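You operate a simulated robot arm through the tools that you are given. There is no shell and no other tool. Be economical: measure what you need, move in short steps, check, and stop when the job is done.

The job below is to be done with a simulated robot arm. You get a single attempt, and the scene is never put back.

JOB
Fetch the white blanket and set it on the shelf under the kit bench. Then put the glove box from the top of the test bench on the low shelf of the cylinder rack. Then close the high gloves locker door. Then put the white pad on the shelf of the suction bay. Then take the filled liner and put it on top of the pink case. Then shut the outside locker door. Then stack the box that says "tape" from the top of the charge bench on top of the box that says "tubing". Then take the yellow hand lamp and put it on top of the red splint. Then pull the high dressings locker door open. Keep to this order. Set down upright: glove box, filled liner, yellow hand lamp.

Only the result counts: the job must be done as asked and must still hold three seconds after the hand-in. Knocking over, shifting, dropping, spilling or breaking anything else fails it. Flat cloth is picked up by pressing the open fingertips on it (5 to 10 N) and closing them slowly along it; thin cloth reads only 2 to 8 mm in the jaws.

ROBOT AND FRAMES
A 7-joint arm with a fingered hand on a trunk, on a base that drives. Base frame: it is fixed to the floor where the robot stands at the start and does not move with it; the origin is under the middle of the robot, x ahead of it, y to its left, z up. Readings come in m, degrees, newtons and seconds.
With the tool pointing down near the work surface it reaches from about 0.1 to 0.96 m from the robot's upright axis, wherever it stands. Its first joint turns from -69.0 to 172.0 degrees. Places, roughly: blue box, pink box, purple box [-5.25, 5.25, 1]; filled liner (7x7x12 cm) [-1.4, 4, 0.5]; glove box [0.5, 1.75, 1]; high dressings locker door [-1.7, 4.3, 1.7]; high gloves locker door [-1.7, 4, 1.7]; low shelf of the cylinder rack [0.6, 1.1, 0.2]; outside locker door [-3.8, 3.4, 0.9]; pink case [-1.25, 4.75, 1.25]; red splint [-5.25, 4.5, 1.25]; shelf of the suction bay (22x22 cm) [-1.52, 3.96, 0.86]; shelf under the kit bench [-4.4, 0.1, 0.3]; white blanket (30x9x19 cm) [0.6, 0.2, 0.5]; white pad (6x9x5 cm) [-1.6, 3.8, 0.5]; yellow hand lamp [-5.25, 5.5, 1]. Payload 5 kg.
The tool frame sits at the grasp point between the pads (the TCP): z along the fingers, y along the line on which they close. The tips reach 0.032 m beyond it. Largest opening 0.16 m; the body of the gripper starts 0.089 m behind the TCP. The gripper is a hand of 3 fingers: y runs from the thumb to the fingers, the wrist lies at [0, 0, -0.252] in the tool frame.
Orientation is that of the tool frame in the base frame, as a unit quaternion [x, y, z, w]. With the fingers straight down and closing along the base's y, the tool's x points along the base's -x, its y along +y and its z along -z.

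CONTROLS
- The arm moves only by the tool nudge_tool. Its argument "steps" is a list that holds one entry, the list of rows, each a list of 6 numbers: the shift along the tool's x, y, z in m, then the turn, a rotation vector about the tool's x, y, z in degrees. In form: [[[tx, ty, tz, rx, ry, rz], ...]]. A call has 1 to 8 rows; each row is the pose to reach, as a shift and turn from the pose commanded when the call began, along the tool's axes at that moment. A row lasts 0.2 s, in which the tool goes at most 0.05 m and 8.6 degrees; a call with a longer step from one row to the next is refused whole. A pose out of reach is approached as far as the arm can. The call stops where the force on the tool passes 40 N (or 10 N more than at its start, if that is more) or the arm is blocked; 0.2 s more then pass. In this call time passes only in rows, and 0.2 s behind the last. The reply holds the time, the measured pose of the TCP, the force on the tool along the base axes, the opening and the grip force, in the units named above and with some noise, with the torque about the TCP (base axes, N m) and any sound that the robot's microphone picked up.
- Cameras (640 x 400 px; columns grow to the right, rows downward): "scene" is now at [0.0996, 0.0465, 1.4942]; the picture's right is [0.68, -0.73, -0.00], its down [-0.63, -0.58, -0.51] and it looks along [0.37, 0.35, -0.86] (base axes); focal length 254 px, centre (320, 200). "wrist" rides on the gripper at [0.065, -0.004, -0.116] in the tool frame; the picture's right is [0.06, 1.00, 0.00], its down [-0.87, 0.05, -0.49] and it looks along [-0.49, 0.03, 0.87] (tool axes); focal length 261 px, centre (320, 200). There is no depth. A picture from a camera that has moved, and an enlarged one, comes with that camera's place and axes in the base frame and with its lens.
- capture(camera): a new picture of that camera. The clock stands still meanwhile.
- move_column(by): slides the trunk up (or, below 0, down) by that many m; the arm and the scene camera ride with it, the base frame stays. It gives what a move gives, with no picture.
- roll_base(legs): drives the robot by 1 to 6 legs, each [ahead, left, turn to the left] in m, m and degrees, along the robot's own axes; the way and the turn of a leg run together, so that a leg with both is an arc; at most 1.5 m and 180 degrees a leg. The arm and the cameras ride along, it lands a little off, and it stops where it bumps. It gives what a move gives.
- move_fingers(finger1, finger2, thumb_bend): sets how far each is bent, from 0 (flat) to 1 (curled in); at 0.3 the hand is open as for a grip, at 0.7 the pads meet at the TCP. One left out holds its place. A second passes; each finger stops where it meets its share of the squeeze, and holds until it gets a number again. It is the only way to open and close the hand. It gives what a move gives, with no picture; readings hold the bend of each and the force on the fingers (four entries, about 0 where the hand has none), thumb and palm.
- aim_head(pan, tilt): turns the head with the scene camera to pan (to the left, within 86 degrees either way) and tilt (down, from -29 to 69), counted from straight ahead of the robot. It gives what a move gives.
- zoom(camera, box): a new picture of the part [left, top, right, bottom] of that camera's present view, enlarged. The clock stands still meanwhile.
- hand_in(): hands the job in; it is judged then, once.

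Work in short steps. Places have to be worked out from the pictures, the camera data and where the tool is seen: move nearer, look again, correct. Check each grasp and each placing, and mend what went wrong. You have 217 turns and 210 pictures in all, those below and enlarged ones among them. Open the gripper and draw the arm clear of the work before you hand the job in, unless the task says otherwise; then end with one line.

The tools are called by a JSON object that holds its "api" and its "payload". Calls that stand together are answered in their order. nudge_tool: Moves the arm, as the interface text tells. Its arguments: {"type":"object","properties":{"steps":{"type":"array"}},"required":["steps"]} The other tools are called the same way: move_column (by) slides the trunk up or down; move_fingers (finger1, finger2, thumb_bend) moves the fingers one by one; roll_base (legs) drives the base; aim_head (pan, tilt) turns the head that bears the scene camera; capture (camera) takes a picture; zoom (camera, box) takes an enlarged picture of a part of a camera's view; hand_in () hands the job in.

At the start:

```text
t: 0.0
eef_pos: [0.3018, 0.3728, 0.7397]
orientation: [0.0, 1.0, 0.002, -0.002]
ft_force: [0.8, -0.2, 0.1]
wrist_torque: [0.0, 0.01, 0.02]
width: 0.1597
grip_force: 0.1
shape: jaw
bend: [0.3, 0.3, 0.3]
finger forces: [0.0, 0.0, 0.0, 0.1, 0.0, 0.1]
trunk travel left (down, up): [-0.688, 0.252]
robot x, y, heading: [-0.0015, 0.0012, 0.0]
head pan, tilt: [42.8, 59.4]
```

scene: 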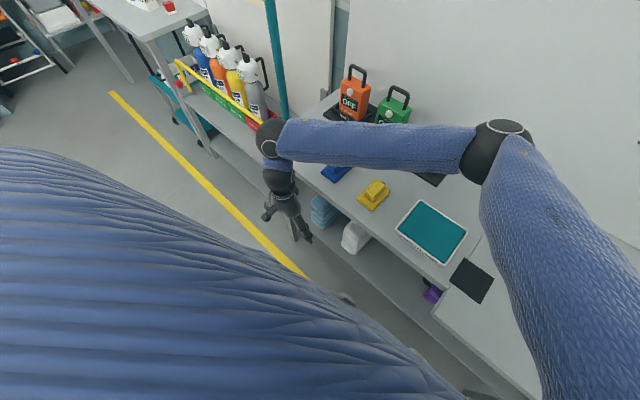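
wrist: 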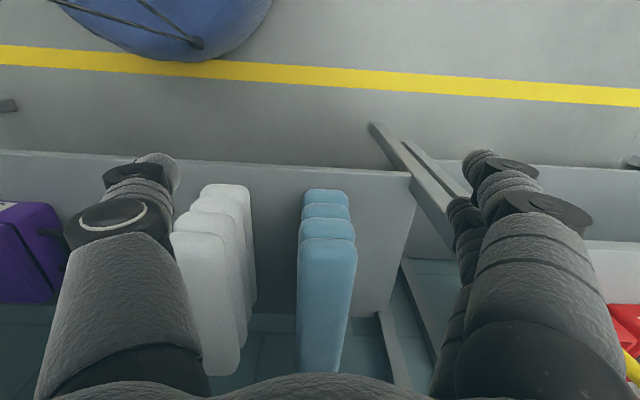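

I'll look at the blanket area ahead first.

{"api": "aim_head", "payload": {"pan": 10, "tilt": 55}}

{"api": "capture", "payload": {"camera": "scene"}}

```text
t: 1.0
eef_pos: [0.3014, 0.3726, 0.7404]
orientation: [0.0, 1.0, 0.002, -0.001]
ft_force: [-0.5, -0.4, -0.5]
wrist_torque: [0.0, -0.01, -0.01]
width: 0.1598
grip_force: 0.1
shape: jaw
bend: [0.3, 0.3, 0.3]
finger forces: [0.0, 0.0, 0.0, 0.0, 0.0, 0.1]
trunk travel left (down, up): [-0.688, 0.252]
robot x, y, heading: [-0.0, 0.0041, 0.1]
head pan, tilt: [10.0, 55.0]
```

```text
207 pictures are left
camera scene: at [0.1211, 0.0133, 1.4995], right [0.17, -0.98, 0.0], down [-0.81, -0.14, -0.57], along [0.56, 0.1, -0.82], focal length 254 px, centre (320, 200)
```

scene: 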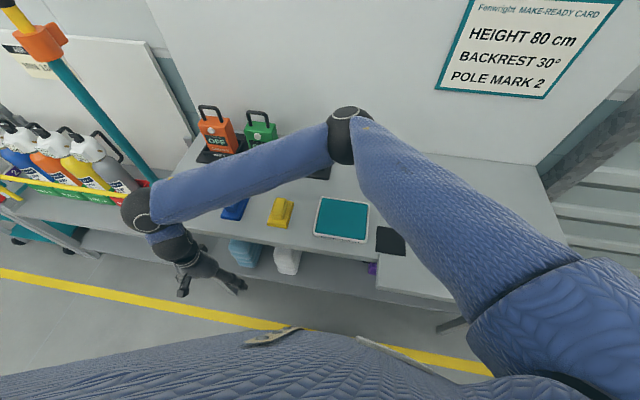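

The blanket lies on the shelf beneath the bench, long side along x. I'll back off and turn the hand level, facing ahead, to look at it from the front.

{"api": "roll_base", "payload": {"legs": [[-0.3, 0, 0]]}}

{"api": "nudge_tool", "payload": {"steps": [[[0, 0, 0, 0, -8.5, 0], [0, 0, 0, 0, -17, 0], [0, 0, 0, 0, -25.5, 0], [0, 0, 0, 0, -34, 0], [0, 0, 0, 0, -42.5, 0], [0, 0, 0, 0, -51, 0], [0, 0, 0, 0, -59.5, 0], [0, 0, 0, 0, -68, 0]]]}}

{"api": "nudge_tool", "payload": {"steps": [[[0, 0, 0, 0, -8.5, 0], [0, 0, 0, 0, -17, 0], [0, 0, 0, 0, -22, 0]]]}}

{"api": "capture", "payload": {"camera": "wrist"}}

{"api": "capture", "payload": {"camera": "scene"}}

```text
t: 3.0
eef_pos: [0.0021, 0.3729, 0.7402]
orientation: [0.0, 1.0, 0.003, -0.002]
ft_force: [-0.3, 0.4, 0.8]
wrist_torque: [0.0, 0.01, -0.03]
width: 0.1599
grip_force: 0.0
shape: jaw
bend: [0.3, 0.3, 0.3]
finger forces: [0.0, 0.1, 0.0, 0.0, 0.0, 0.0]
trunk travel left (down, up): [-0.688, 0.252]
robot x, y, heading: [-0.2975, 0.0018, -0.1]
head pan, tilt: [10.0, 55.0]
```

```text
t: 5.0
eef_pos: [0.1234, 0.4209, 0.6528]
orientation: [-0.08, 0.81, 0.13, 0.566]
ft_force: [0.4, 0.1, -0.8]
wrist_torque: [-0.01, 0.01, 0.04]
width: 0.16
grip_force: 0.1
shape: jaw
bend: [0.3, 0.3, 0.3]
finger forces: [0.0, 0.0, 0.1, 0.0, 0.0, 0.0]
out of reach, approached as far as the arm can: row 1, 2, 3, 4, 5, 6, 7, 8
trunk travel left (down, up): [-0.688, 0.252]
robot x, y, heading: [-0.2957, -0.0038, -0.2]
head pan, tilt: [10.0, 55.0]
stopped in row 8: the arm was blocked; the commanded pose is now the measured one
```

```text
t: 6.0
eef_pos: [0.1645, 0.391, 0.6583]
orientation: [-0.064, 0.743, 0.119, 0.656]
ft_force: [-0.3, 0.1, 0.1]
wrist_torque: [0.0, 0.02, 0.02]
width: 0.1601
grip_force: 0.1
shape: jaw
bend: [0.3, 0.3, 0.3]
finger forces: [0.1, 0.0, 0.0, 0.0, 0.0, 0.0]
out of reach, approached as far as the arm can: row 2, 3
trunk travel left (down, up): [-0.688, 0.252]
robot x, y, heading: [-0.3003, 0.0002, -0.2]
head pan, tilt: [10.0, 55.0]
stopped in row 3: the arm was blocked; the commanded pose is now the measured one
```

```text
206 pictures are left
camera wrist: at [0.047, 0.3611, 0.6081], right [-0.26, 0.97, 0.03], down [-0.37, -0.13, 0.92], along [0.89, 0.23, 0.39], focal length 261 px, centre (320, 200)
```

wrist: 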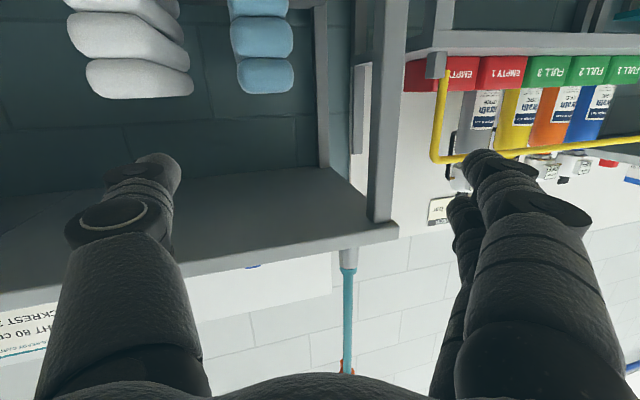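

```text
205 pictures are left
camera scene: at [-0.1786, 0.0132, 1.4995], right [0.17, -0.99, 0.0], down [-0.81, -0.14, -0.57], along [0.56, 0.1, -0.82], focal length 254 px, centre (320, 200)
```

scene: 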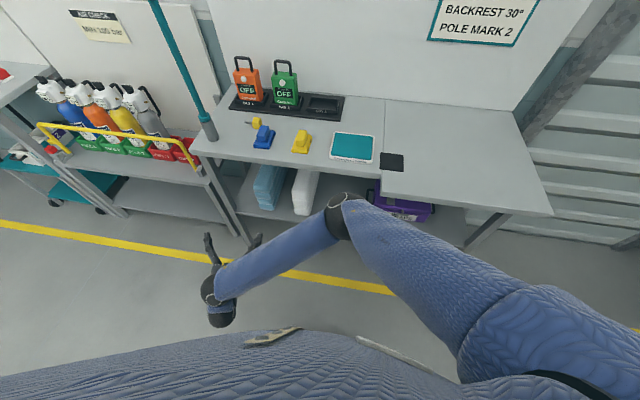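

The hand is now nearly level. I'll zoom in on the blanket to pin down its place.

{"api": "zoom", "payload": {"camera": "scene", "box": [220, 100, 460, 250]}}

{"api": "nudge_tool", "payload": {"steps": [[[0, -0.03, 0, 4, -2, 0], [0, -0.07, 0, 8, -4, 0], [0, -0.1, 0, 12, -6, 0], [0, -0.13, 0, 15, -6, 0], [0, -0.17, 0, 15, -6, 0]]]}}

{"api": "capture", "payload": {"camera": "wrist"}}

```text
2.67 times, centred on (340, 175) of scene
camera zoom: at [-0.1786, 0.0132, 1.4995], right [0.17, -0.99, 0.0], down [-0.81, -0.14, -0.57], along [0.56, 0.1, -0.82], focal length 676 px, centre (267, 267)
```

zoom: 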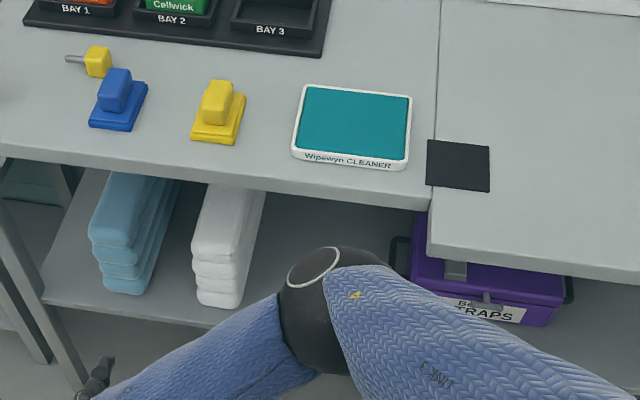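

```text
t: 7.2
eef_pos: [0.2547, 0.2529, 0.6129]
orientation: [0.025, 0.723, 0.031, 0.69]
ft_force: [-1.0, 0.6, 0.7]
wrist_torque: [-0.01, -0.01, -0.02]
width: 0.1601
grip_force: 0.0
shape: jaw
bend: [0.3, 0.3, 0.3]
finger forces: [0.0, 0.1, 0.1, 0.0, 0.1, 0.1]
out of reach, approached as far as the arm can: row 2, 3, 4, 5
trunk travel left (down, up): [-0.688, 0.252]
robot x, y, heading: [-0.2988, -0.0013, -0.2]
head pan, tilt: [10.0, 55.0]
```

```text
203 pictures are left
camera wrist: at [0.1365, 0.2526, 0.554], right [-0.01, 1.0, 0.02], down [-0.45, -0.02, 0.89], along [0.89, 0.0, 0.45], focal length 261 px, centre (320, 200)
```

wrist: 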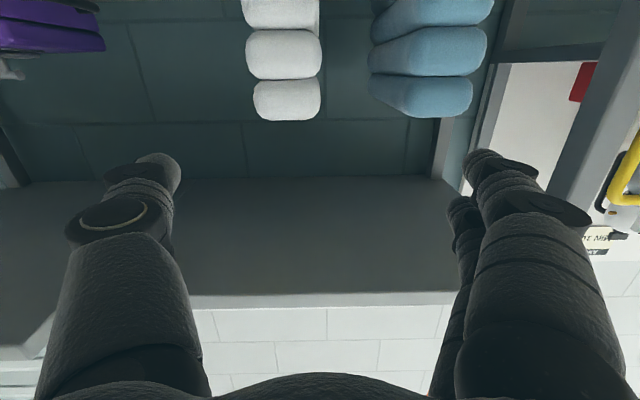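

Blanket estimate: y≈0.213, front x≈0.48, z 0.42–0.61. I narrow the hand slightly, line up in front at z≈0.54 and check.

{"api": "move_fingers", "payload": {"finger1": 0.36, "finger2": 0.36, "thumb_bend": 0.36}}

{"api": "nudge_tool", "payload": {"steps": [[[0.02, -0.01, 0.03, 0, -1, -2], [0.04, -0.025, 0.06, 0, -2.5, -4.5], [0.06, -0.035, 0.09, 0, -2.5, -4.5], [0.07, -0.045, 0.13, 0, -2.5, -4.5]]]}}

{"api": "capture", "payload": {"camera": "wrist"}}

```text
t: 8.2
eef_pos: [0.2541, 0.2541, 0.6131]
orientation: [0.026, 0.723, 0.03, 0.69]
ft_force: [-0.2, -0.5, -0.9]
wrist_torque: [0.04, 0.02, -0.03]
width: 0.1453
grip_force: 0.0
shape: fingers
bend: [0.36, 0.36, 0.36]
finger forces: [0.0, 0.0, 0.0, 0.1, 0.1, 0.0]
trunk travel left (down, up): [-0.688, 0.252]
robot x, y, heading: [-0.2994, -0.0002, -0.2]
head pan, tilt: [10.0, 55.0]
```

```text
t: 9.2
eef_pos: [0.3815, 0.2123, 0.5365]
orientation: [0.0, 0.703, -0.001, 0.711]
ft_force: [-0.4, 1.0, -0.3]
wrist_torque: [0.04, 0.01, 0.0]
width: 0.145
grip_force: 0.1
shape: fingers
bend: [0.36, 0.36, 0.36]
finger forces: [0.1, 0.0, 0.0, 0.0, 0.0, 0.1]
trunk travel left (down, up): [-0.688, 0.252]
robot x, y, heading: [-0.3008, 0.0003, -0.3]
head pan, tilt: [10.0, 55.0]
```

```text
202 pictures are left
camera wrist: at [0.2667, 0.2097, 0.4707], right [0.0, 1.0, -0.06], down [-0.5, 0.06, 0.86], along [0.87, 0.03, 0.5], focal length 261 px, centre (320, 200)
```

wrist: 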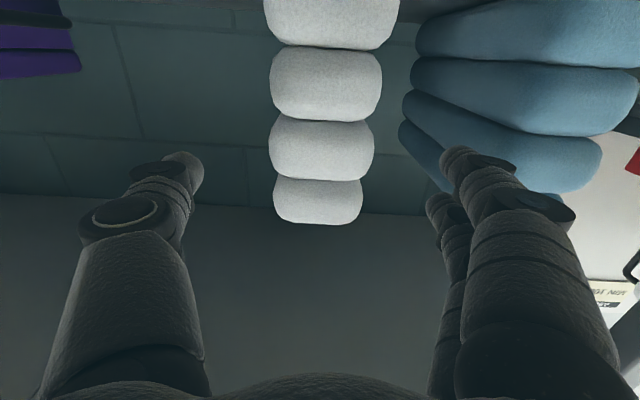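

Well centred (blanket between thumb and fingers). Move in to x≈0.56.

{"api": "nudge_tool", "payload": {"steps": [[[0, 0, 0.045, 0, 0, 0], [0, 0, 0.09, 0, 0, 0], [0, 0, 0.135, 0, 0, 0], [0, 0, 0.175, 0, 0, 0]]]}}

{"api": "capture", "payload": {"camera": "wrist"}}

```text
t: 10.2
eef_pos: [0.491, 0.199, 0.5698]
orientation: [0.015, 0.714, -0.013, 0.7]
ft_force: [-0.3, 0.4, -0.6]
wrist_torque: [-0.02, 0.02, -0.01]
width: 0.1444
grip_force: 0.1
shape: fingers
bend: [0.36, 0.36, 0.36]
finger forces: [0.0, 0.0, 0.1, 0.0, 0.0, 0.0]
out of reach, approached as far as the arm can: row 1, 2, 3, 4
trunk travel left (down, up): [-0.688, 0.252]
robot x, y, heading: [-0.297, -0.003, -0.1]
head pan, tilt: [10.0, 55.0]
```

```text
201 pictures are left
camera wrist: at [0.3743, 0.2001, 0.5067], right [0.04, 1.0, -0.06], down [-0.47, 0.07, 0.88], along [0.88, -0.01, 0.47], focal length 261 px, centre (320, 200)
```

wrist: 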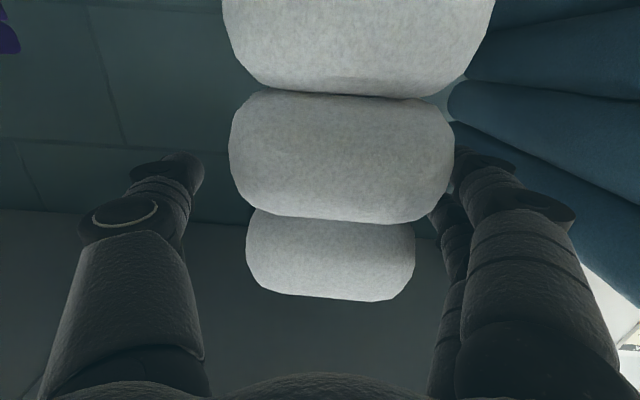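

The shoulder is too high to reach that far. I back out, lower the trunk, and bring the hand up to the blanket height again.

{"api": "nudge_tool", "payload": {"steps": [[[0, 0, -0.045, 0, 0, 0], [0, 0, -0.09, 0, 0, 0], [0, 0, -0.135, 0, 0, 0], [0, 0, -0.16, 0, 0, 0]]]}}

{"api": "move_column", "payload": {"by": -0.25}}

{"api": "nudge_tool", "payload": {"steps": [[[-0.04, 0, 0, 0, 0, 0], [-0.08, 0, 0, 0, 0, 0], [-0.12, 0, 0, 0, 0, 0], [-0.16, 0, 0, 0, 0, 0], [-0.2, 0, 0, 0, 0, 0], [-0.23, 0, 0, 0, 0, 0]]]}}

{"api": "capture", "payload": {"camera": "scene"}}

```text
t: 11.2
eef_pos: [0.3317, 0.1973, 0.5672]
orientation: [0.002, 0.703, -0.001, 0.711]
ft_force: [0.1, -0.2, -0.2]
wrist_torque: [-0.01, 0.02, 0.02]
width: 0.1445
grip_force: 0.1
shape: fingers
bend: [0.36, 0.36, 0.36]
finger forces: [0.1, 0.0, 0.1, 0.1, 0.0, 0.0]
trunk travel left (down, up): [-0.688, 0.252]
robot x, y, heading: [-0.3012, 0.0006, -0.2]
head pan, tilt: [10.0, 55.0]
```

```text
t: 13.8
eef_pos: [0.3331, 0.1977, 0.3175]
orientation: [0.0, 0.703, -0.001, 0.711]
ft_force: [-0.9, -0.4, 0.2]
wrist_torque: [0.0, 0.01, 0.01]
width: 0.1442
grip_force: 0.1
shape: fingers
bend: [0.36, 0.36, 0.36]
finger forces: [0.0, 0.1, 0.0, 0.0, 0.0, 0.1]
trunk travel left (down, up): [-0.438, 0.502]
robot x, y, heading: [-0.2944, 0.0033, 0.1]
head pan, tilt: [10.0, 55.0]
```

```text
t: 15.2
eef_pos: [0.3262, 0.2033, 0.4683]
orientation: [0.0, 0.712, 0.002, 0.703]
ft_force: [-0.2, 0.3, 0.1]
wrist_torque: [0.02, 0.01, 0.01]
width: 0.1445
grip_force: 0.0
shape: fingers
bend: [0.36, 0.36, 0.36]
finger forces: [0.1, 0.1, 0.1, 0.0, 0.0, 0.1]
out of reach, approached as far as the arm can: row 3, 4, 5, 6
trunk travel left (down, up): [-0.438, 0.502]
robot x, y, heading: [-0.3015, 0.0017, -0.3]
head pan, tilt: [10.0, 55.0]
```

```text
200 pictures are left
camera scene: at [-0.192, 0.0108, 1.249], right [0.17, -0.99, 0.0], down [-0.8, -0.14, -0.58], along [0.57, 0.1, -0.81], focal length 254 px, centre (320, 200)
```

scene: 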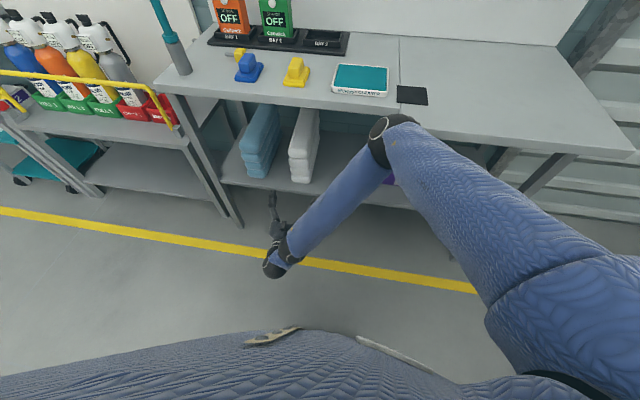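

The arm is folded with the elbow forward. I'll back the base off 0.25 m and stretch the arm out instead.

{"api": "roll_base", "payload": {"legs": [[-0.25, 0, 0]]}}

{"api": "nudge_tool", "payload": {"steps": [[[0, 0, 0.045, 0, 0, 0], [-0.02, 0, 0.09, 0, 0, 0], [-0.04, 0, 0.13, 0, 0, 0], [-0.06, 0, 0.17, 0, 0, 0], [-0.075, 0, 0.21, 0, 0, 0], [-0.075, 0, 0.25, 0, 0, 0]]]}}

{"api": "capture", "payload": {"camera": "scene"}}

```text
t: 17.0
eef_pos: [0.0977, 0.2037, 0.4776]
orientation: [-0.001, 0.707, 0.0, 0.708]
ft_force: [0.7, 0.2, 0.4]
wrist_torque: [0.01, 0.0, 0.04]
width: 0.1444
grip_force: 0.0
shape: fingers
bend: [0.36, 0.36, 0.36]
finger forces: [0.0, 0.0, 0.0, 0.0, 0.0, 0.0]
trunk travel left (down, up): [-0.438, 0.502]
robot x, y, heading: [-0.552, 0.001, 0.0]
head pan, tilt: [10.0, 55.0]
```

```text
t: 18.4
eef_pos: [0.3461, 0.207, 0.5509]
orientation: [-0.002, 0.707, 0.002, 0.708]
ft_force: [-0.1, 0.2, 0.3]
wrist_torque: [0.0, -0.01, -0.01]
width: 0.1442
grip_force: 0.0
shape: fingers
bend: [0.36, 0.36, 0.36]
finger forces: [0.0, 0.0, 0.0, 0.1, 0.0, 0.0]
trunk travel left (down, up): [-0.438, 0.502]
robot x, y, heading: [-0.551, 0.0015, -0.2]
head pan, tilt: [10.0, 55.0]
```

```text
199 pictures are left
camera scene: at [-0.428, 0.0135, 1.2495], right [0.17, -0.98, 0.0], down [-0.81, -0.14, -0.57], along [0.56, 0.1, -0.82], focal length 254 px, centre (320, 200)
```

scene: 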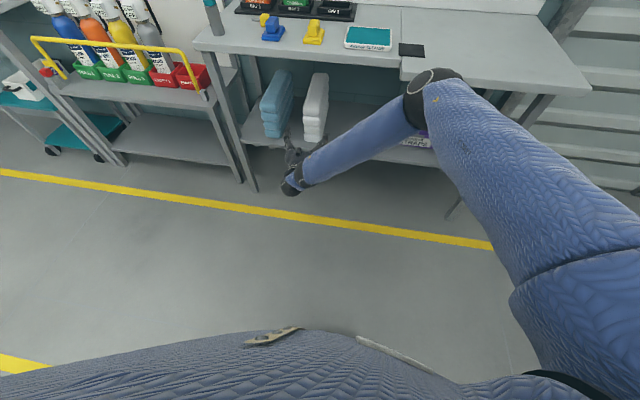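

The pose is held accurately now. Stretch forward into the gap to x≈0.55.

{"api": "nudge_tool", "payload": {"steps": [[[0, 0.002, 0.045, 0, 0, 0], [0, 0.004, 0.09, 0, 0, 0], [0, 0.006, 0.13, 0, 0, 0], [0, 0.006, 0.17, 0, 0, 0], [0, 0.006, 0.205, 0, 0, 0]]]}}

{"api": "capture", "payload": {"camera": "wrist"}}

{"api": "capture", "payload": {"camera": "scene"}}

```text
t: 19.6
eef_pos: [0.5519, 0.2134, 0.5517]
orientation: [-0.003, 0.706, 0.002, 0.708]
ft_force: [-1.7, 0.7, -0.1]
wrist_torque: [-0.01, 0.01, -0.02]
width: 0.1455
grip_force: 3.3
shape: fingers
bend: [0.36, 0.36, 0.36]
finger forces: [1.6, 1.6, 0.0, 0.0, 2.9, 0.0]
trunk travel left (down, up): [-0.438, 0.502]
robot x, y, heading: [-0.5452, 0.0021, 0.4]
head pan, tilt: [10.0, 55.0]
```

```text
198 pictures are left
camera wrist: at [0.4368, 0.2082, 0.4877], right [-0.01, 1.0, -0.06], down [-0.49, 0.05, 0.87], along [0.87, 0.04, 0.49], focal length 261 px, centre (320, 200)
```

wrist: 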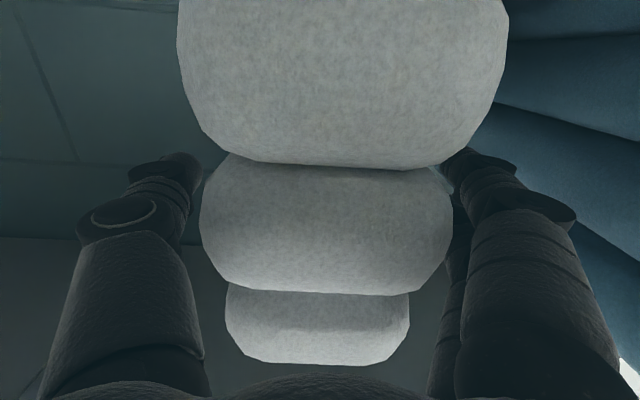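

```text
197 pictures are left
camera scene: at [-0.4282, 0.0135, 1.2496], right [0.17, -0.98, 0.0], down [-0.81, -0.14, -0.57], along [0.56, 0.1, -0.82], focal length 254 px, centre (320, 200)
```

scene: 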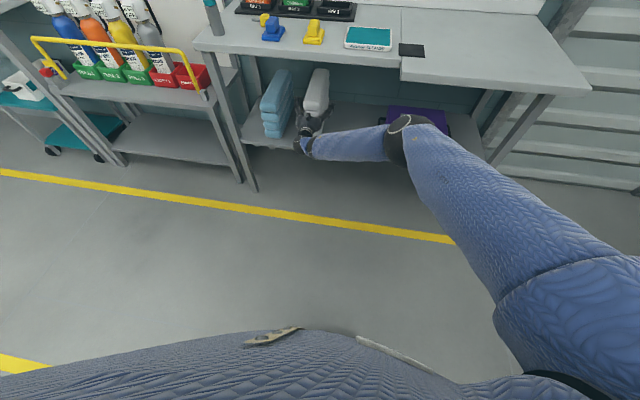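

Fingers are flanking the blanket with light contact. Close on it.

{"api": "move_fingers", "payload": {"finger1": 0.6, "finger2": 0.6, "thumb_bend": 0.6}}

{"api": "nudge_tool", "payload": {"steps": [[[-0.02, 0, 0, 0, 0, 0], [-0.04, 0, 0, 0, 0, 0]]]}}

{"api": "capture", "payload": {"camera": "scene"}}

{"api": "capture", "payload": {"camera": "wrist"}}

```text
t: 20.6
eef_pos: [0.5519, 0.2121, 0.5518]
orientation: [-0.003, 0.707, 0.003, 0.707]
ft_force: [0.4, 3.7, 0.5]
wrist_torque: [0.13, 0.02, 0.33]
width: 0.0896
grip_force: 59.3
shape: fingers
bend: [0.55, 0.55, 0.58]
finger forces: [31.6, 30.6, 0.1, 0.0, 56.2, 0.0]
trunk travel left (down, up): [-0.438, 0.502]
robot x, y, heading: [-0.5463, 0.0003, -0.1]
head pan, tilt: [10.0, 55.0]
```

```text
t: 21.2
eef_pos: [0.5519, 0.2123, 0.5902]
orientation: [-0.002, 0.707, 0.002, 0.707]
ft_force: [-0.5, 0.0, -7.6]
wrist_torque: [0.02, 0.68, 0.0]
width: 0.0894
grip_force: 54.4
shape: fingers
bend: [0.56, 0.55, 0.58]
finger forces: [32.7, 21.2, 0.1, 0.0, 54.0, 0.0]
trunk travel left (down, up): [-0.438, 0.502]
robot x, y, heading: [-0.5472, 0.0031, 0.0]
head pan, tilt: [10.0, 55.0]
```

```text
196 pictures are left
camera scene: at [-0.4275, 0.0135, 1.2494], right [0.17, -0.98, 0.0], down [-0.81, -0.14, -0.57], along [0.56, 0.1, -0.82], focal length 254 px, centre (320, 200)
```

scene: 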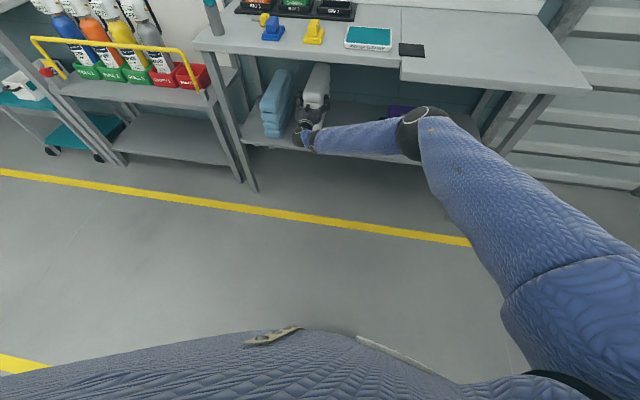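

```text
195 pictures are left
camera wrist: at [0.4364, 0.2083, 0.5263], right [-0.01, 1.0, -0.06], down [-0.49, 0.05, 0.87], along [0.87, 0.04, 0.49], focal length 261 px, centre (320, 200)
```

wrist: 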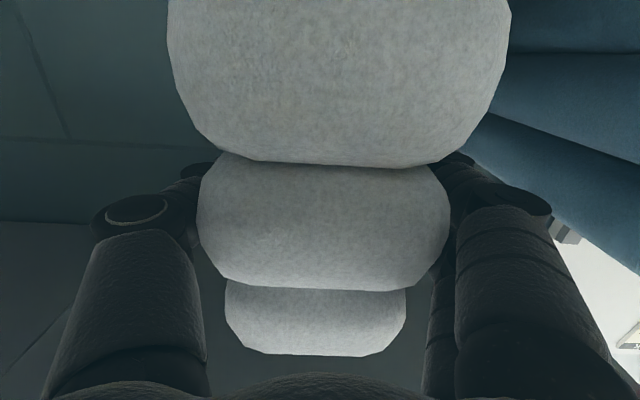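

Lifted cleanly (about 0.8 kg). Back the base straight out and look around with the head.

{"api": "roll_base", "payload": {"legs": [[-0.5, 0, 0]]}}

{"api": "aim_head", "payload": {"pan": 85, "tilt": 20}}

{"api": "capture", "payload": {"camera": "scene"}}

{"api": "aim_head", "payload": {"pan": 0, "tilt": 35}}

{"api": "capture", "payload": {"camera": "scene"}}

```text
t: 24.2
eef_pos: [0.0515, 0.2111, 0.5912]
orientation: [-0.001, 0.707, 0.001, 0.708]
ft_force: [-0.2, 0.8, -6.1]
wrist_torque: [0.0, 0.67, -0.01]
width: 0.0895
grip_force: 53.2
shape: fingers
bend: [0.56, 0.55, 0.58]
finger forces: [32.3, 21.1, 0.0, 0.0, 53.8, 0.1]
trunk travel left (down, up): [-0.438, 0.502]
robot x, y, heading: [-1.0472, -0.0012, -0.3]
head pan, tilt: [10.0, 55.0]
```

```text
t: 25.6
eef_pos: [0.0521, 0.2104, 0.5899]
orientation: [-0.001, 0.707, 0.001, 0.708]
ft_force: [0.2, -0.1, -7.2]
wrist_torque: [-0.02, 0.64, 0.03]
width: 0.0891
grip_force: 53.9
shape: fingers
bend: [0.56, 0.55, 0.58]
finger forces: [32.3, 21.0, 0.0, 0.1, 53.7, 0.0]
trunk travel left (down, up): [-0.438, 0.502]
robot x, y, heading: [-1.0525, 0.0025, -0.2]
head pan, tilt: [85.0, 20.0]
```

```text
194 pictures are left
camera scene: at [-0.991, 0.0946, 1.3015], right [1.0, -0.09, 0.0], down [-0.03, -0.34, -0.94], along [0.09, 0.94, -0.34], focal length 254 px, centre (320, 200)
```

scene: 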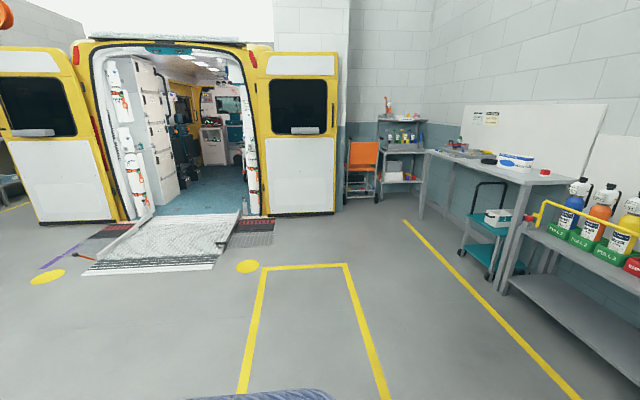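

```text
t: 27.2
eef_pos: [0.0515, 0.2097, 0.5908]
orientation: [-0.002, 0.707, 0.001, 0.708]
ft_force: [0.1, 0.9, -7.3]
wrist_torque: [-0.01, 0.66, -0.02]
width: 0.0893
grip_force: 53.4
shape: fingers
bend: [0.56, 0.55, 0.58]
finger forces: [32.4, 21.0, 0.0, 0.0, 53.6, 0.1]
trunk travel left (down, up): [-0.438, 0.502]
robot x, y, heading: [-1.0469, -0.0003, 0.1]
head pan, tilt: [0.0, 35.0]
```

```text
193 pictures are left
camera scene: at [-0.9114, 0.0016, 1.2776], right [0.0, -1.0, 0.0], down [-0.57, 0.0, -0.82], along [0.82, 0.0, -0.57], focal length 254 px, centre (320, 200)
```

scene: 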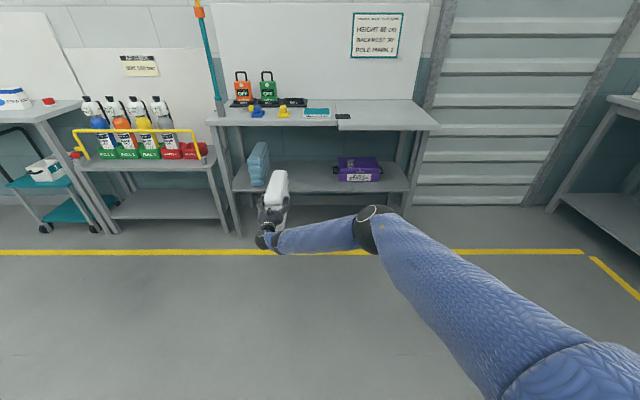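

There's an ambulance to the left with its ramp beyond y≈2, plenty of room here. Turn left in stages and view the kit bench side.

{"api": "roll_base", "payload": {"legs": [[-0.1, 0, 0], [0, 0, 100]]}}

{"api": "aim_head", "payload": {"pan": 80, "tilt": 20}}

{"api": "capture", "payload": {"camera": "scene"}}

{"api": "aim_head", "payload": {"pan": 0, "tilt": 20}}

{"api": "capture", "payload": {"camera": "scene"}}

```text
t: 32.6
eef_pos: [-1.5462, 1.0508, 0.5907]
orientation: [-0.542, 0.453, 0.542, 0.455]
ft_force: [-0.3, 0.1, -7.1]
wrist_torque: [-0.66, -0.12, -0.03]
width: 0.089
grip_force: 41.3
shape: fingers
bend: [0.56, 0.55, 0.58]
finger forces: [24.2, 17.4, 0.0, 0.1, 41.1, 0.1]
trunk travel left (down, up): [-0.438, 0.502]
robot x, y, heading: [-1.1519, 0.0028, 99.6]
head pan, tilt: [0.0, 35.0]
```

```text
t: 34.1
eef_pos: [-1.5455, 1.0514, 0.5906]
orientation: [-0.542, 0.454, 0.542, 0.455]
ft_force: [0.5, 0.0, -7.7]
wrist_torque: [-0.69, -0.12, 0.01]
width: 0.0889
grip_force: 41.3
shape: fingers
bend: [0.56, 0.55, 0.58]
finger forces: [24.4, 17.5, 0.1, 0.0, 41.0, 0.0]
trunk travel left (down, up): [-0.438, 0.502]
robot x, y, heading: [-1.1477, -0.0003, 99.2]
head pan, tilt: [80.0, 20.0]
```

```text
192 pictures are left
camera scene: at [-1.2522, 0.0533, 1.3015], right [0.01, 1.0, 0.0], down [0.34, 0.0, -0.94], along [-0.94, 0.01, -0.34], focal length 254 px, centre (320, 200)
```

scene: 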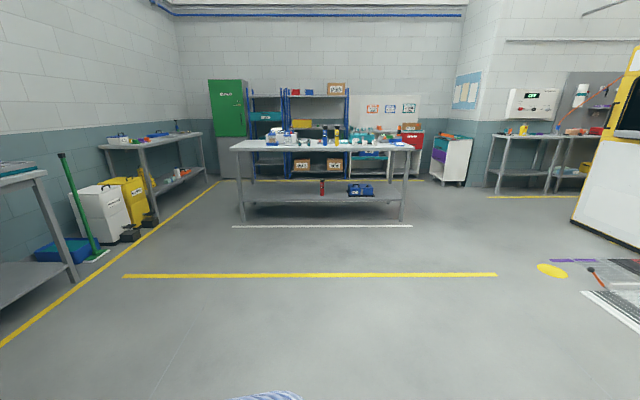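

```text
t: 35.6
eef_pos: [-1.545, 1.052, 0.5907]
orientation: [-0.541, 0.455, 0.541, 0.455]
ft_force: [0.3, -0.1, -8.2]
wrist_torque: [-0.68, -0.12, 0.03]
width: 0.089
grip_force: 41.4
shape: fingers
bend: [0.56, 0.55, 0.58]
finger forces: [24.2, 17.5, 0.0, 0.1, 41.0, 0.1]
trunk travel left (down, up): [-0.438, 0.502]
robot x, y, heading: [-1.1497, 0.0028, 99.6]
head pan, tilt: [0.0, 20.0]
```

```text
191 pictures are left
camera scene: at [-1.1748, 0.1445, 1.3015], right [0.99, 0.17, 0.0], down [0.06, -0.34, -0.94], along [-0.16, 0.93, -0.34], focal length 254 px, centre (320, 200)
```

scene: 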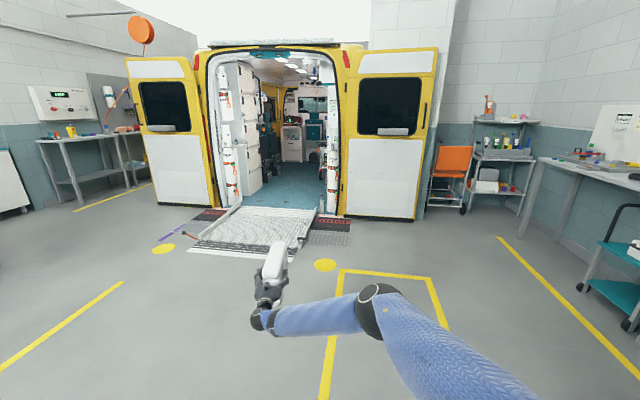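

The kit bench is the central table; its shelf's left part (y≈-0.4) is free. Turn to face it and drive nearer.

{"api": "roll_base", "payload": {"legs": [[0, 0, 80.4], [1.25, 0.14, 0]]}}

{"api": "aim_head", "payload": {"pan": 0, "tilt": 30}}

{"api": "capture", "payload": {"camera": "scene"}}

```text
t: 45.4
eef_pos: [-3.4998, -0.3368, 0.5915]
orientation: [-0.707, 0.0, 0.708, 0.002]
ft_force: [0.7, 0.3, -7.0]
wrist_torque: [-0.01, -0.68, 0.02]
width: 0.0883
grip_force: 35.3
shape: fingers
bend: [0.56, 0.55, 0.57]
finger forces: [20.3, 15.1, 0.0, 0.0, 34.9, 0.1]
trunk travel left (down, up): [-0.438, 0.502]
robot x, y, heading: [-2.3978, -0.1342, 179.6]
head pan, tilt: [0.0, 20.0]
```

```text
t: 46.1
eef_pos: [-3.5002, -0.3351, 0.5907]
orientation: [-0.707, 0.0, 0.707, 0.001]
ft_force: [0.1, -0.8, -7.2]
wrist_torque: [0.04, -0.69, 0.0]
width: 0.0886
grip_force: 35.1
shape: fingers
bend: [0.56, 0.55, 0.57]
finger forces: [20.4, 15.1, 0.1, 0.1, 34.7, 0.1]
trunk travel left (down, up): [-0.438, 0.502]
robot x, y, heading: [-2.3954, -0.1344, 179.4]
head pan, tilt: [0.0, 30.0]
```

```text
190 pictures are left
camera scene: at [-2.5378, -0.1323, 1.2855], right [0.01, 1.0, 0.0], down [0.5, 0.0, -0.87], along [-0.87, 0.01, -0.5], focal length 254 px, centre (320, 200)
```

scene: 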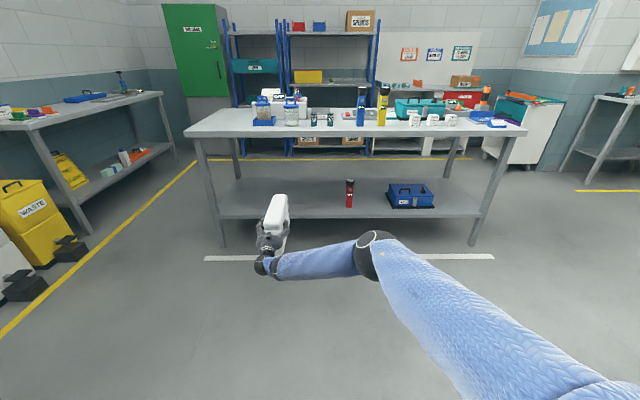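

The shelf spans x≈-4.05 to -4.73 at z≈0.27, free at y≈-0.33. I firm up the grip and drive in, keeping the bottom above the shelf.

{"api": "move_fingers", "payload": {"finger1": 0.64, "finger2": 0.64, "thumb_bend": 0.66}}

{"api": "roll_base", "payload": {"legs": [[0.8, 0, 0.5]]}}

{"api": "capture", "payload": {"camera": "scene"}}

{"api": "capture", "payload": {"camera": "wrist"}}

```text
t: 47.1
eef_pos: [-3.499, -0.3363, 0.5907]
orientation: [-0.707, 0.001, 0.708, 0.002]
ft_force: [-0.1, -0.1, -6.9]
wrist_torque: [-0.01, -0.68, -0.01]
width: 0.0879
grip_force: 42.4
shape: fingers
bend: [0.56, 0.55, 0.59]
finger forces: [23.9, 19.2, 0.0, 0.0, 41.6, 0.0]
trunk travel left (down, up): [-0.438, 0.502]
robot x, y, heading: [-2.3916, -0.1322, 179.1]
head pan, tilt: [0.0, 30.0]
```

```text
t: 51.4
eef_pos: [-4.2966, -0.3394, 0.5903]
orientation: [-0.707, -0.001, 0.707, -0.001]
ft_force: [-0.6, 0.0, -7.7]
wrist_torque: [0.01, -0.69, 0.02]
width: 0.0878
grip_force: 41.7
shape: fingers
bend: [0.56, 0.55, 0.59]
finger forces: [23.8, 19.0, 0.0, 0.1, 41.6, 0.0]
trunk travel left (down, up): [-0.438, 0.502]
robot x, y, heading: [-3.1934, -0.1285, 179.6]
head pan, tilt: [0.0, 30.0]
```

```text
189 pictures are left
camera scene: at [-3.3354, -0.1281, 1.2854], right [0.0, 1.0, 0.0], down [0.5, 0.0, -0.87], along [-0.87, 0.0, -0.5], focal length 254 px, centre (320, 200)
```

scene: 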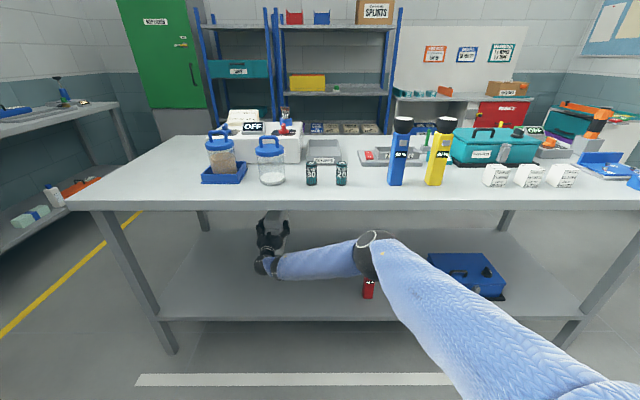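

```text
188 pictures are left
camera wrist: at [-4.1798, -0.334, 0.5259], right [0.0, -1.0, -0.06], down [0.49, -0.05, 0.87], along [-0.87, -0.03, 0.49], focal length 261 px, centre (320, 200)
```

wrist: 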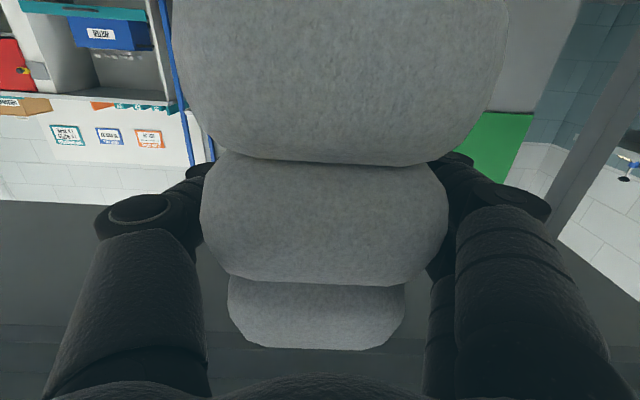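

To keep the elbow away from the red bottle on the shelf, I back off 8 cm and lower the trunk partway, checking.

{"api": "roll_base", "payload": {"legs": [[-0.08, 0, 0]]}}

{"api": "move_column", "payload": {"by": -0.13}}

{"api": "aim_head", "payload": {"pan": 0, "tilt": 45}}

{"api": "capture", "payload": {"camera": "scene"}}

```text
t: 52.5
eef_pos: [-4.2152, -0.3383, 0.5916]
orientation: [-0.707, -0.001, 0.708, 0.0]
ft_force: [0.3, -0.2, -7.3]
wrist_torque: [0.0, -0.67, 0.0]
width: 0.0876
grip_force: 42.3
shape: fingers
bend: [0.56, 0.55, 0.59]
finger forces: [23.9, 19.0, 0.0, 0.0, 41.6, 0.0]
trunk travel left (down, up): [-0.438, 0.502]
robot x, y, heading: [-3.1119, -0.1293, 179.7]
head pan, tilt: [0.0, 30.0]
```

```text
t: 54.1
eef_pos: [-4.215, -0.3382, 0.4612]
orientation: [-0.706, -0.002, 0.708, -0.001]
ft_force: [-0.1, -0.2, -7.2]
wrist_torque: [-0.01, -0.69, 0.0]
width: 0.0879
grip_force: 42.5
shape: fingers
bend: [0.56, 0.55, 0.59]
finger forces: [23.8, 19.2, 0.0, 0.1, 41.5, 0.1]
trunk travel left (down, up): [-0.308, 0.632]
robot x, y, heading: [-3.1102, -0.1318, 179.9]
head pan, tilt: [0.0, 30.0]
```

```text
t: 54.8
eef_pos: [-4.2156, -0.338, 0.4615]
orientation: [-0.707, -0.002, 0.708, -0.001]
ft_force: [-0.1, -0.3, -6.4]
wrist_torque: [0.01, -0.69, 0.01]
width: 0.0879
grip_force: 42.3
shape: fingers
bend: [0.56, 0.55, 0.59]
finger forces: [23.8, 19.0, 0.0, 0.0, 41.5, 0.0]
trunk travel left (down, up): [-0.308, 0.632]
robot x, y, heading: [-3.1075, -0.1317, 179.8]
head pan, tilt: [0.0, 45.0]
```

```text
187 pictures are left
camera scene: at [-3.2455, -0.1283, 1.1329], right [0.0, 1.0, 0.0], down [0.71, 0.0, -0.71], along [-0.71, 0.0, -0.71], focal length 254 px, centre (320, 200)
```

scene: 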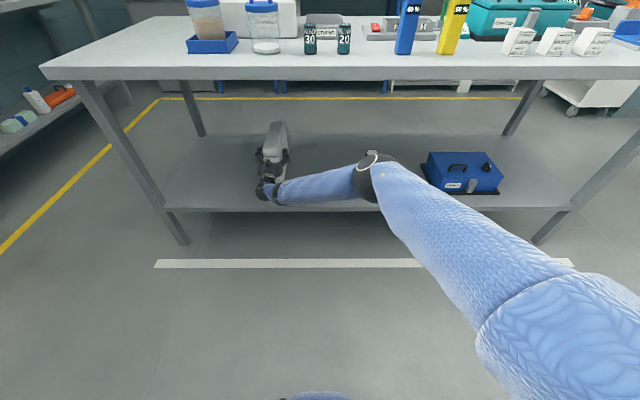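

Elbow is judged to be at x≈-3.8, well clear of the bottle. Lower further by 0.045, then feel for the shelf in small steps.

{"api": "move_column", "payload": {"by": -0.045}}

{"api": "nudge_tool", "payload": {"steps": [[[0.005, 0, 0, 0, 0, 0], [0.01, 0, 0, 0, 0, 0], [0.015, 0, 0, 0, 0, 0], [0.02, 0, 0, 0, 0, 0]]]}}

```text
t: 55.5
eef_pos: [-4.2171, -0.3399, 0.4335]
orientation: [-0.703, 0.001, 0.711, -0.003]
ft_force: [5.7, 0.5, 16.0]
wrist_torque: [0.34, 0.2, -0.19]
width: 0.0878
grip_force: 41.0
shape: fingers
bend: [0.56, 0.55, 0.59]
finger forces: [18.7, 21.6, 0.1, 0.0, 41.0, 0.0]
trunk travel left (down, up): [-0.268, 0.672]
robot x, y, heading: [-3.1142, -0.131, 180.0]
head pan, tilt: [0.0, 45.0]
stopped: the force on the tool passed its limit at 47 N (the readings are from after the stop); the commanded pose is now the measured one
```

```text
t: 56.0
eef_pos: [-4.2184, -0.3397, 0.4329]
orientation: [-0.701, 0.002, 0.713, -0.004]
ft_force: [5.2, -0.3, 20.3]
wrist_torque: [0.7, -0.3, -0.29]
width: 0.0877
grip_force: 40.2
shape: fingers
bend: [0.56, 0.55, 0.59]
finger forces: [18.6, 22.2, 0.1, 0.1, 40.7, 0.1]
trunk travel left (down, up): [-0.268, 0.672]
robot x, y, heading: [-3.1133, -0.1278, 179.6]
head pan, tilt: [0.0, 45.0]
stopped in row 2: the force on the tool passed its limit at 45 N (the readings are from after the stop); the commanded pose is now the measured one
```

Contact at TCP z≈0.433, as expected for the blanket's bottom on the shelf. Look before letting go.

{"api": "zoom", "payload": {"camera": "scene", "box": [160, 90, 400, 240]}}

```text
2.67 times, centred on (280, 165) of scene
camera zoom: at [-3.2425, -0.1278, 1.093], right [0.0, 1.0, 0.0], down [0.71, 0.0, -0.71], along [-0.71, 0.0, -0.71], focal length 676 px, centre (427, 293)
```

zoom: 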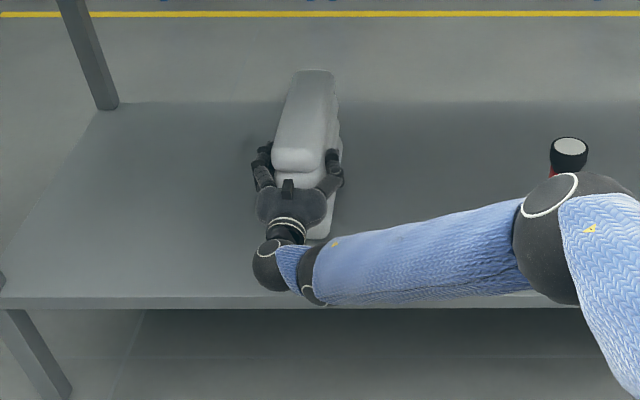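

Blanket sits on the shelf. Relieve the downward press slightly, open the hand, and draw out.

{"api": "nudge_tool", "payload": {"steps": [[[-0.003, 0, 0, 0, 0, 0]]]}}

{"api": "move_fingers", "payload": {"finger1": 0.38, "finger2": 0.38, "thumb_bend": 0.38}}

{"api": "roll_base", "payload": {"legs": [[-0.3, 0, 0]]}}

{"api": "capture", "payload": {"camera": "scene"}}

```text
t: 56.4
eef_pos: [-4.2191, -0.3396, 0.4331]
orientation: [-0.702, 0.002, 0.712, -0.004]
ft_force: [-2.3, -1.4, 16.5]
wrist_torque: [0.56, 0.0, -0.4]
width: 0.0875
grip_force: 39.4
shape: fingers
bend: [0.56, 0.55, 0.59]
finger forces: [18.4, 21.8, 0.0, 0.1, 38.9, 0.0]
trunk travel left (down, up): [-0.268, 0.672]
robot x, y, heading: [-3.1128, -0.1272, 179.8]
head pan, tilt: [0.0, 45.0]
```

```text
t: 57.4
eef_pos: [-4.2186, -0.3402, 0.4297]
orientation: [-0.702, 0.002, 0.712, -0.004]
ft_force: [-0.4, 1.3, -0.3]
wrist_torque: [-0.01, 0.04, 0.03]
width: 0.1358
grip_force: 0.6
shape: fingers
bend: [0.38, 0.38, 0.38]
finger forces: [0.1, 0.2, 0.0, 0.0, 0.6, 0.1]
trunk travel left (down, up): [-0.268, 0.672]
robot x, y, heading: [-3.1128, -0.1291, 179.8]
head pan, tilt: [0.0, 45.0]
```

```text
t: 59.4
eef_pos: [-3.9216, -0.3415, 0.4316]
orientation: [-0.702, 0.002, 0.712, -0.004]
ft_force: [0.0, 0.2, 0.5]
wrist_torque: [-0.01, 0.01, 0.01]
width: 0.136
grip_force: 0.1
shape: fingers
bend: [0.38, 0.38, 0.38]
finger forces: [0.0, 0.1, 0.0, 0.1, 0.0, 0.1]
trunk travel left (down, up): [-0.268, 0.672]
robot x, y, heading: [-2.8177, -0.1273, 179.6]
head pan, tilt: [0.0, 45.0]
```

```text
185 pictures are left
camera scene: at [-2.947, -0.1292, 1.0928], right [0.0, 1.0, 0.0], down [0.71, 0.0, -0.71], along [-0.71, 0.0, -0.71], focal length 254 px, centre (320, 200)
```

scene: 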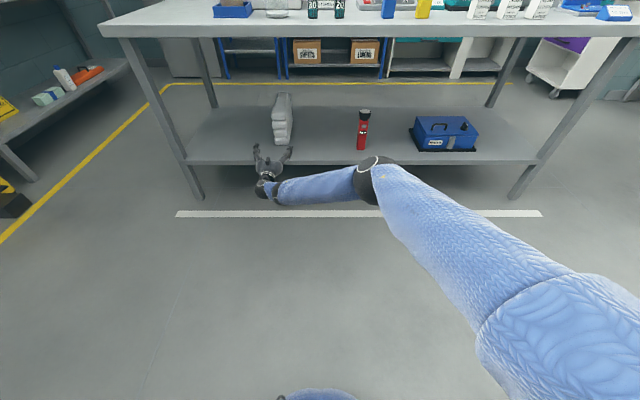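

Blanket is set, hand clear. Next the glove box: back off, turn round, raise the trunk and drive towards the test bench.

{"api": "roll_base", "payload": {"legs": [[-0.3, 0, 0], [0, 0, -180], [1.4, 0.7, 0], [0.1, 0.7, 0]]}}

{"api": "move_column", "payload": {"by": 0.55}}

{"api": "aim_head", "payload": {"pan": 8, "tilt": 30}}

{"api": "capture", "payload": {"camera": "scene"}}

```text
refused: leg 3 is longer than a leg can be; nothing moved
```

```text
refused: 0.55 is not a number from -0.4 to 0.4
```

```text
t: 60.2
eef_pos: [-3.9203, -0.3427, 0.4316]
orientation: [-0.702, 0.001, 0.712, -0.004]
ft_force: [-0.5, -0.7, 0.4]
wrist_torque: [0.0, 0.01, -0.02]
width: 0.1357
grip_force: 0.2
shape: fingers
bend: [0.38, 0.38, 0.38]
finger forces: [0.1, 0.0, 0.0, 0.0, 0.0, 0.0]
trunk travel left (down, up): [-0.268, 0.672]
robot x, y, heading: [-2.8136, -0.1313, 179.8]
head pan, tilt: [8.0, 30.0]
```

```text
184 pictures are left
camera scene: at [-2.9552, -0.1417, 1.1153], right [-0.14, 0.99, 0.0], down [0.5, 0.07, -0.87], along [-0.86, -0.12, -0.5], focal length 254 px, centre (320, 200)
```

scene: 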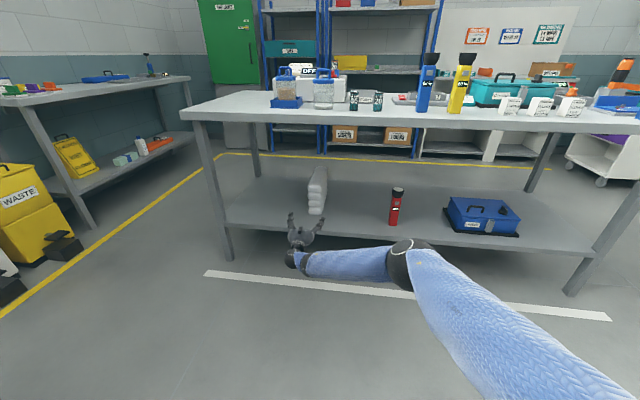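

The calls exceeded limits; reissue with shorter legs.

{"api": "roll_base", "payload": {"legs": [[-0.3, 0, 0], [0, 0, -179.8], [1.3, 0.7, 0], [0.2, 0.7, 0]]}}

{"api": "move_column", "payload": {"by": 0.4}}

{"api": "capture", "payload": {"camera": "scene"}}

```text
t: 80.0
eef_pos: [0.0519, 1.544, 0.4309]
orientation: [-0.009, 0.702, 0.015, 0.712]
ft_force: [0.5, 0.7, -0.1]
wrist_torque: [0.0, 0.0, -0.07]
width: 0.1358
grip_force: 0.0
shape: fingers
bend: [0.38, 0.38, 0.38]
finger forces: [0.0, 0.1, 0.0, 0.0, 0.0, 0.0]
trunk travel left (down, up): [-0.268, 0.672]
robot x, y, heading: [-1.0442, 1.2991, 1.5]
head pan, tilt: [8.0, 30.0]
```

```text
t: 83.9
eef_pos: [0.0519, 1.5447, 0.8302]
orientation: [-0.009, 0.702, 0.015, 0.712]
ft_force: [0.4, 0.4, -0.8]
wrist_torque: [0.04, 0.0, 0.04]
width: 0.136
grip_force: 0.1
shape: fingers
bend: [0.38, 0.38, 0.38]
finger forces: [0.1, 0.0, 0.0, 0.0, 0.1, 0.0]
trunk travel left (down, up): [-0.668, 0.272]
robot x, y, heading: [-1.0459, 1.2982, 1.6]
head pan, tilt: [8.0, 30.0]
```

```text
183 pictures are left
camera scene: at [-0.9073, 1.3151, 1.5153], right [0.17, -0.99, 0.0], down [-0.49, -0.08, -0.87], along [0.85, 0.15, -0.5], focal length 254 px, centre (320, 200)
```

scene: 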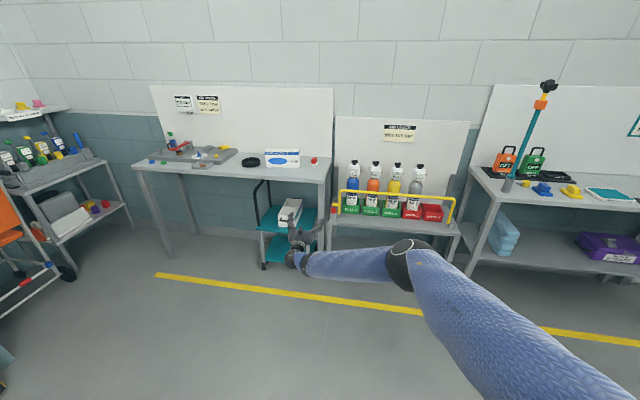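

Zoom to see the glove box and the rack's low shelf.

{"api": "zoom", "payload": {"camera": "scene", "box": [230, 130, 470, 280]}}

```text
2.67 times, centred on (350, 205) of scene
camera zoom: at [-0.9073, 1.3151, 1.5153], right [0.17, -0.99, 0.0], down [-0.49, -0.08, -0.87], along [0.85, 0.15, -0.5], focal length 676 px, centre (240, 187)
```

zoom: 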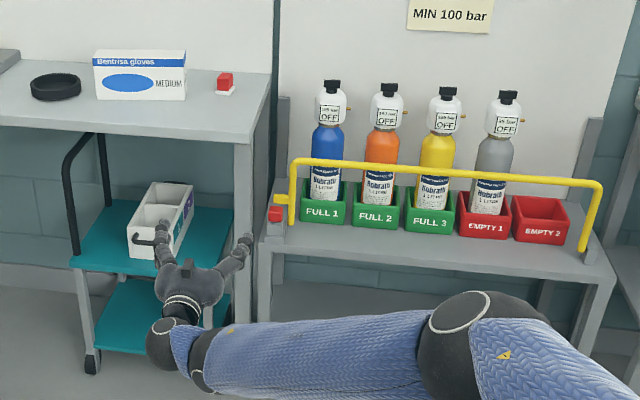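

Plan: grip the glove box (≈20 cm along y, 9 cm deep) on its right end with the tool pointing +y and pitched ~35° down, closing along x; that grip also suits putting it deep on the low shelf. I turn the tool left about the wrist here in free space.

{"api": "nudge_tool", "payload": {"steps": [[[0, 0.0372, -0.0028, -8.5, 0, 0], [0, 0.0737, -0.011, -17, 0, 0], [0, 0.1085, -0.0245, -25.5, 0, 0], [0, 0.1409, -0.0431, -34, 0, 0], [0, 0.1702, -0.0662, -42.5, 0, 0], [0, 0.1958, -0.0934, -51, 0, 0], [0, 0.2171, -0.1241, -59.5, 0, 0], [0, 0.2337, -0.1576, -68, 0, 0]]]}}

{"api": "nudge_tool", "payload": {"steps": [[[0, 0.0372, -0.0028, -8.5, 0, 0], [0, 0.0737, -0.011, -17, 0, 0], [0, 0.086, -0.0151, -20, 0, 0]]]}}

{"api": "nudge_tool", "payload": {"steps": [[[0.0372, 0, -0.0028, 0, 8.5, 0], [0.0737, 0, -0.011, 0, 17, 0], [0.1085, 0, -0.0245, 0, 25.5, 0], [0.1409, 0, -0.0431, 0, 34, 0]]]}}

{"api": "capture", "payload": {"camera": "scene"}}

```text
t: 85.7
eef_pos: [-0.1141, 1.7726, 0.8316]
orientation: [-0.405, 0.574, 0.405, 0.585]
ft_force: [-0.2, 0.4, 0.2]
wrist_torque: [0.0, -0.01, -0.04]
width: 0.1358
grip_force: 0.1
shape: fingers
bend: [0.38, 0.38, 0.38]
finger forces: [0.0, 0.1, 0.0, 0.0, 0.1, 0.0]
trunk travel left (down, up): [-0.668, 0.272]
robot x, y, heading: [-1.0449, 1.3, 1.6]
head pan, tilt: [8.0, 30.0]
```

```text
t: 86.5
eef_pos: [-0.2006, 1.7876, 0.8295]
orientation: [-0.502, 0.494, 0.499, 0.505]
ft_force: [-0.1, -0.3, 0.1]
wrist_torque: [0.02, -0.01, 0.02]
width: 0.136
grip_force: 0.1
shape: fingers
bend: [0.38, 0.38, 0.38]
finger forces: [0.1, 0.0, 0.1, 0.0, 0.1, 0.0]
trunk travel left (down, up): [-0.668, 0.272]
robot x, y, heading: [-1.0478, 1.2932, 1.8]
head pan, tilt: [8.0, 30.0]
```

```text
t: 87.5
eef_pos: [-0.1978, 1.747, 0.6889]
orientation: [0.625, -0.621, -0.329, -0.339]
ft_force: [0.2, 0.3, 0.4]
wrist_torque: [0.0, -0.01, 0.01]
width: 0.1361
grip_force: 0.0
shape: fingers
bend: [0.38, 0.38, 0.38]
finger forces: [0.1, 0.0, 0.0, 0.0, 0.0, 0.0]
trunk travel left (down, up): [-0.668, 0.272]
robot x, y, heading: [-1.043, 1.2965, 1.9]
head pan, tilt: [8.0, 30.0]
```

```text
181 pictures are left
camera scene: at [-0.9074, 1.3153, 1.5153], right [0.17, -0.99, 0.0], down [-0.49, -0.08, -0.87], along [0.85, 0.15, -0.5], focal length 254 px, centre (320, 200)
```

scene: 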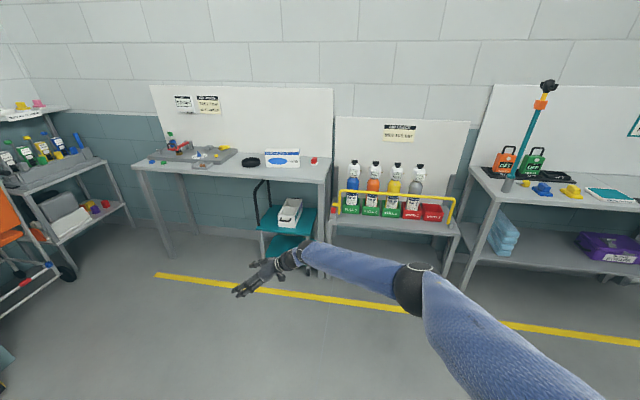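

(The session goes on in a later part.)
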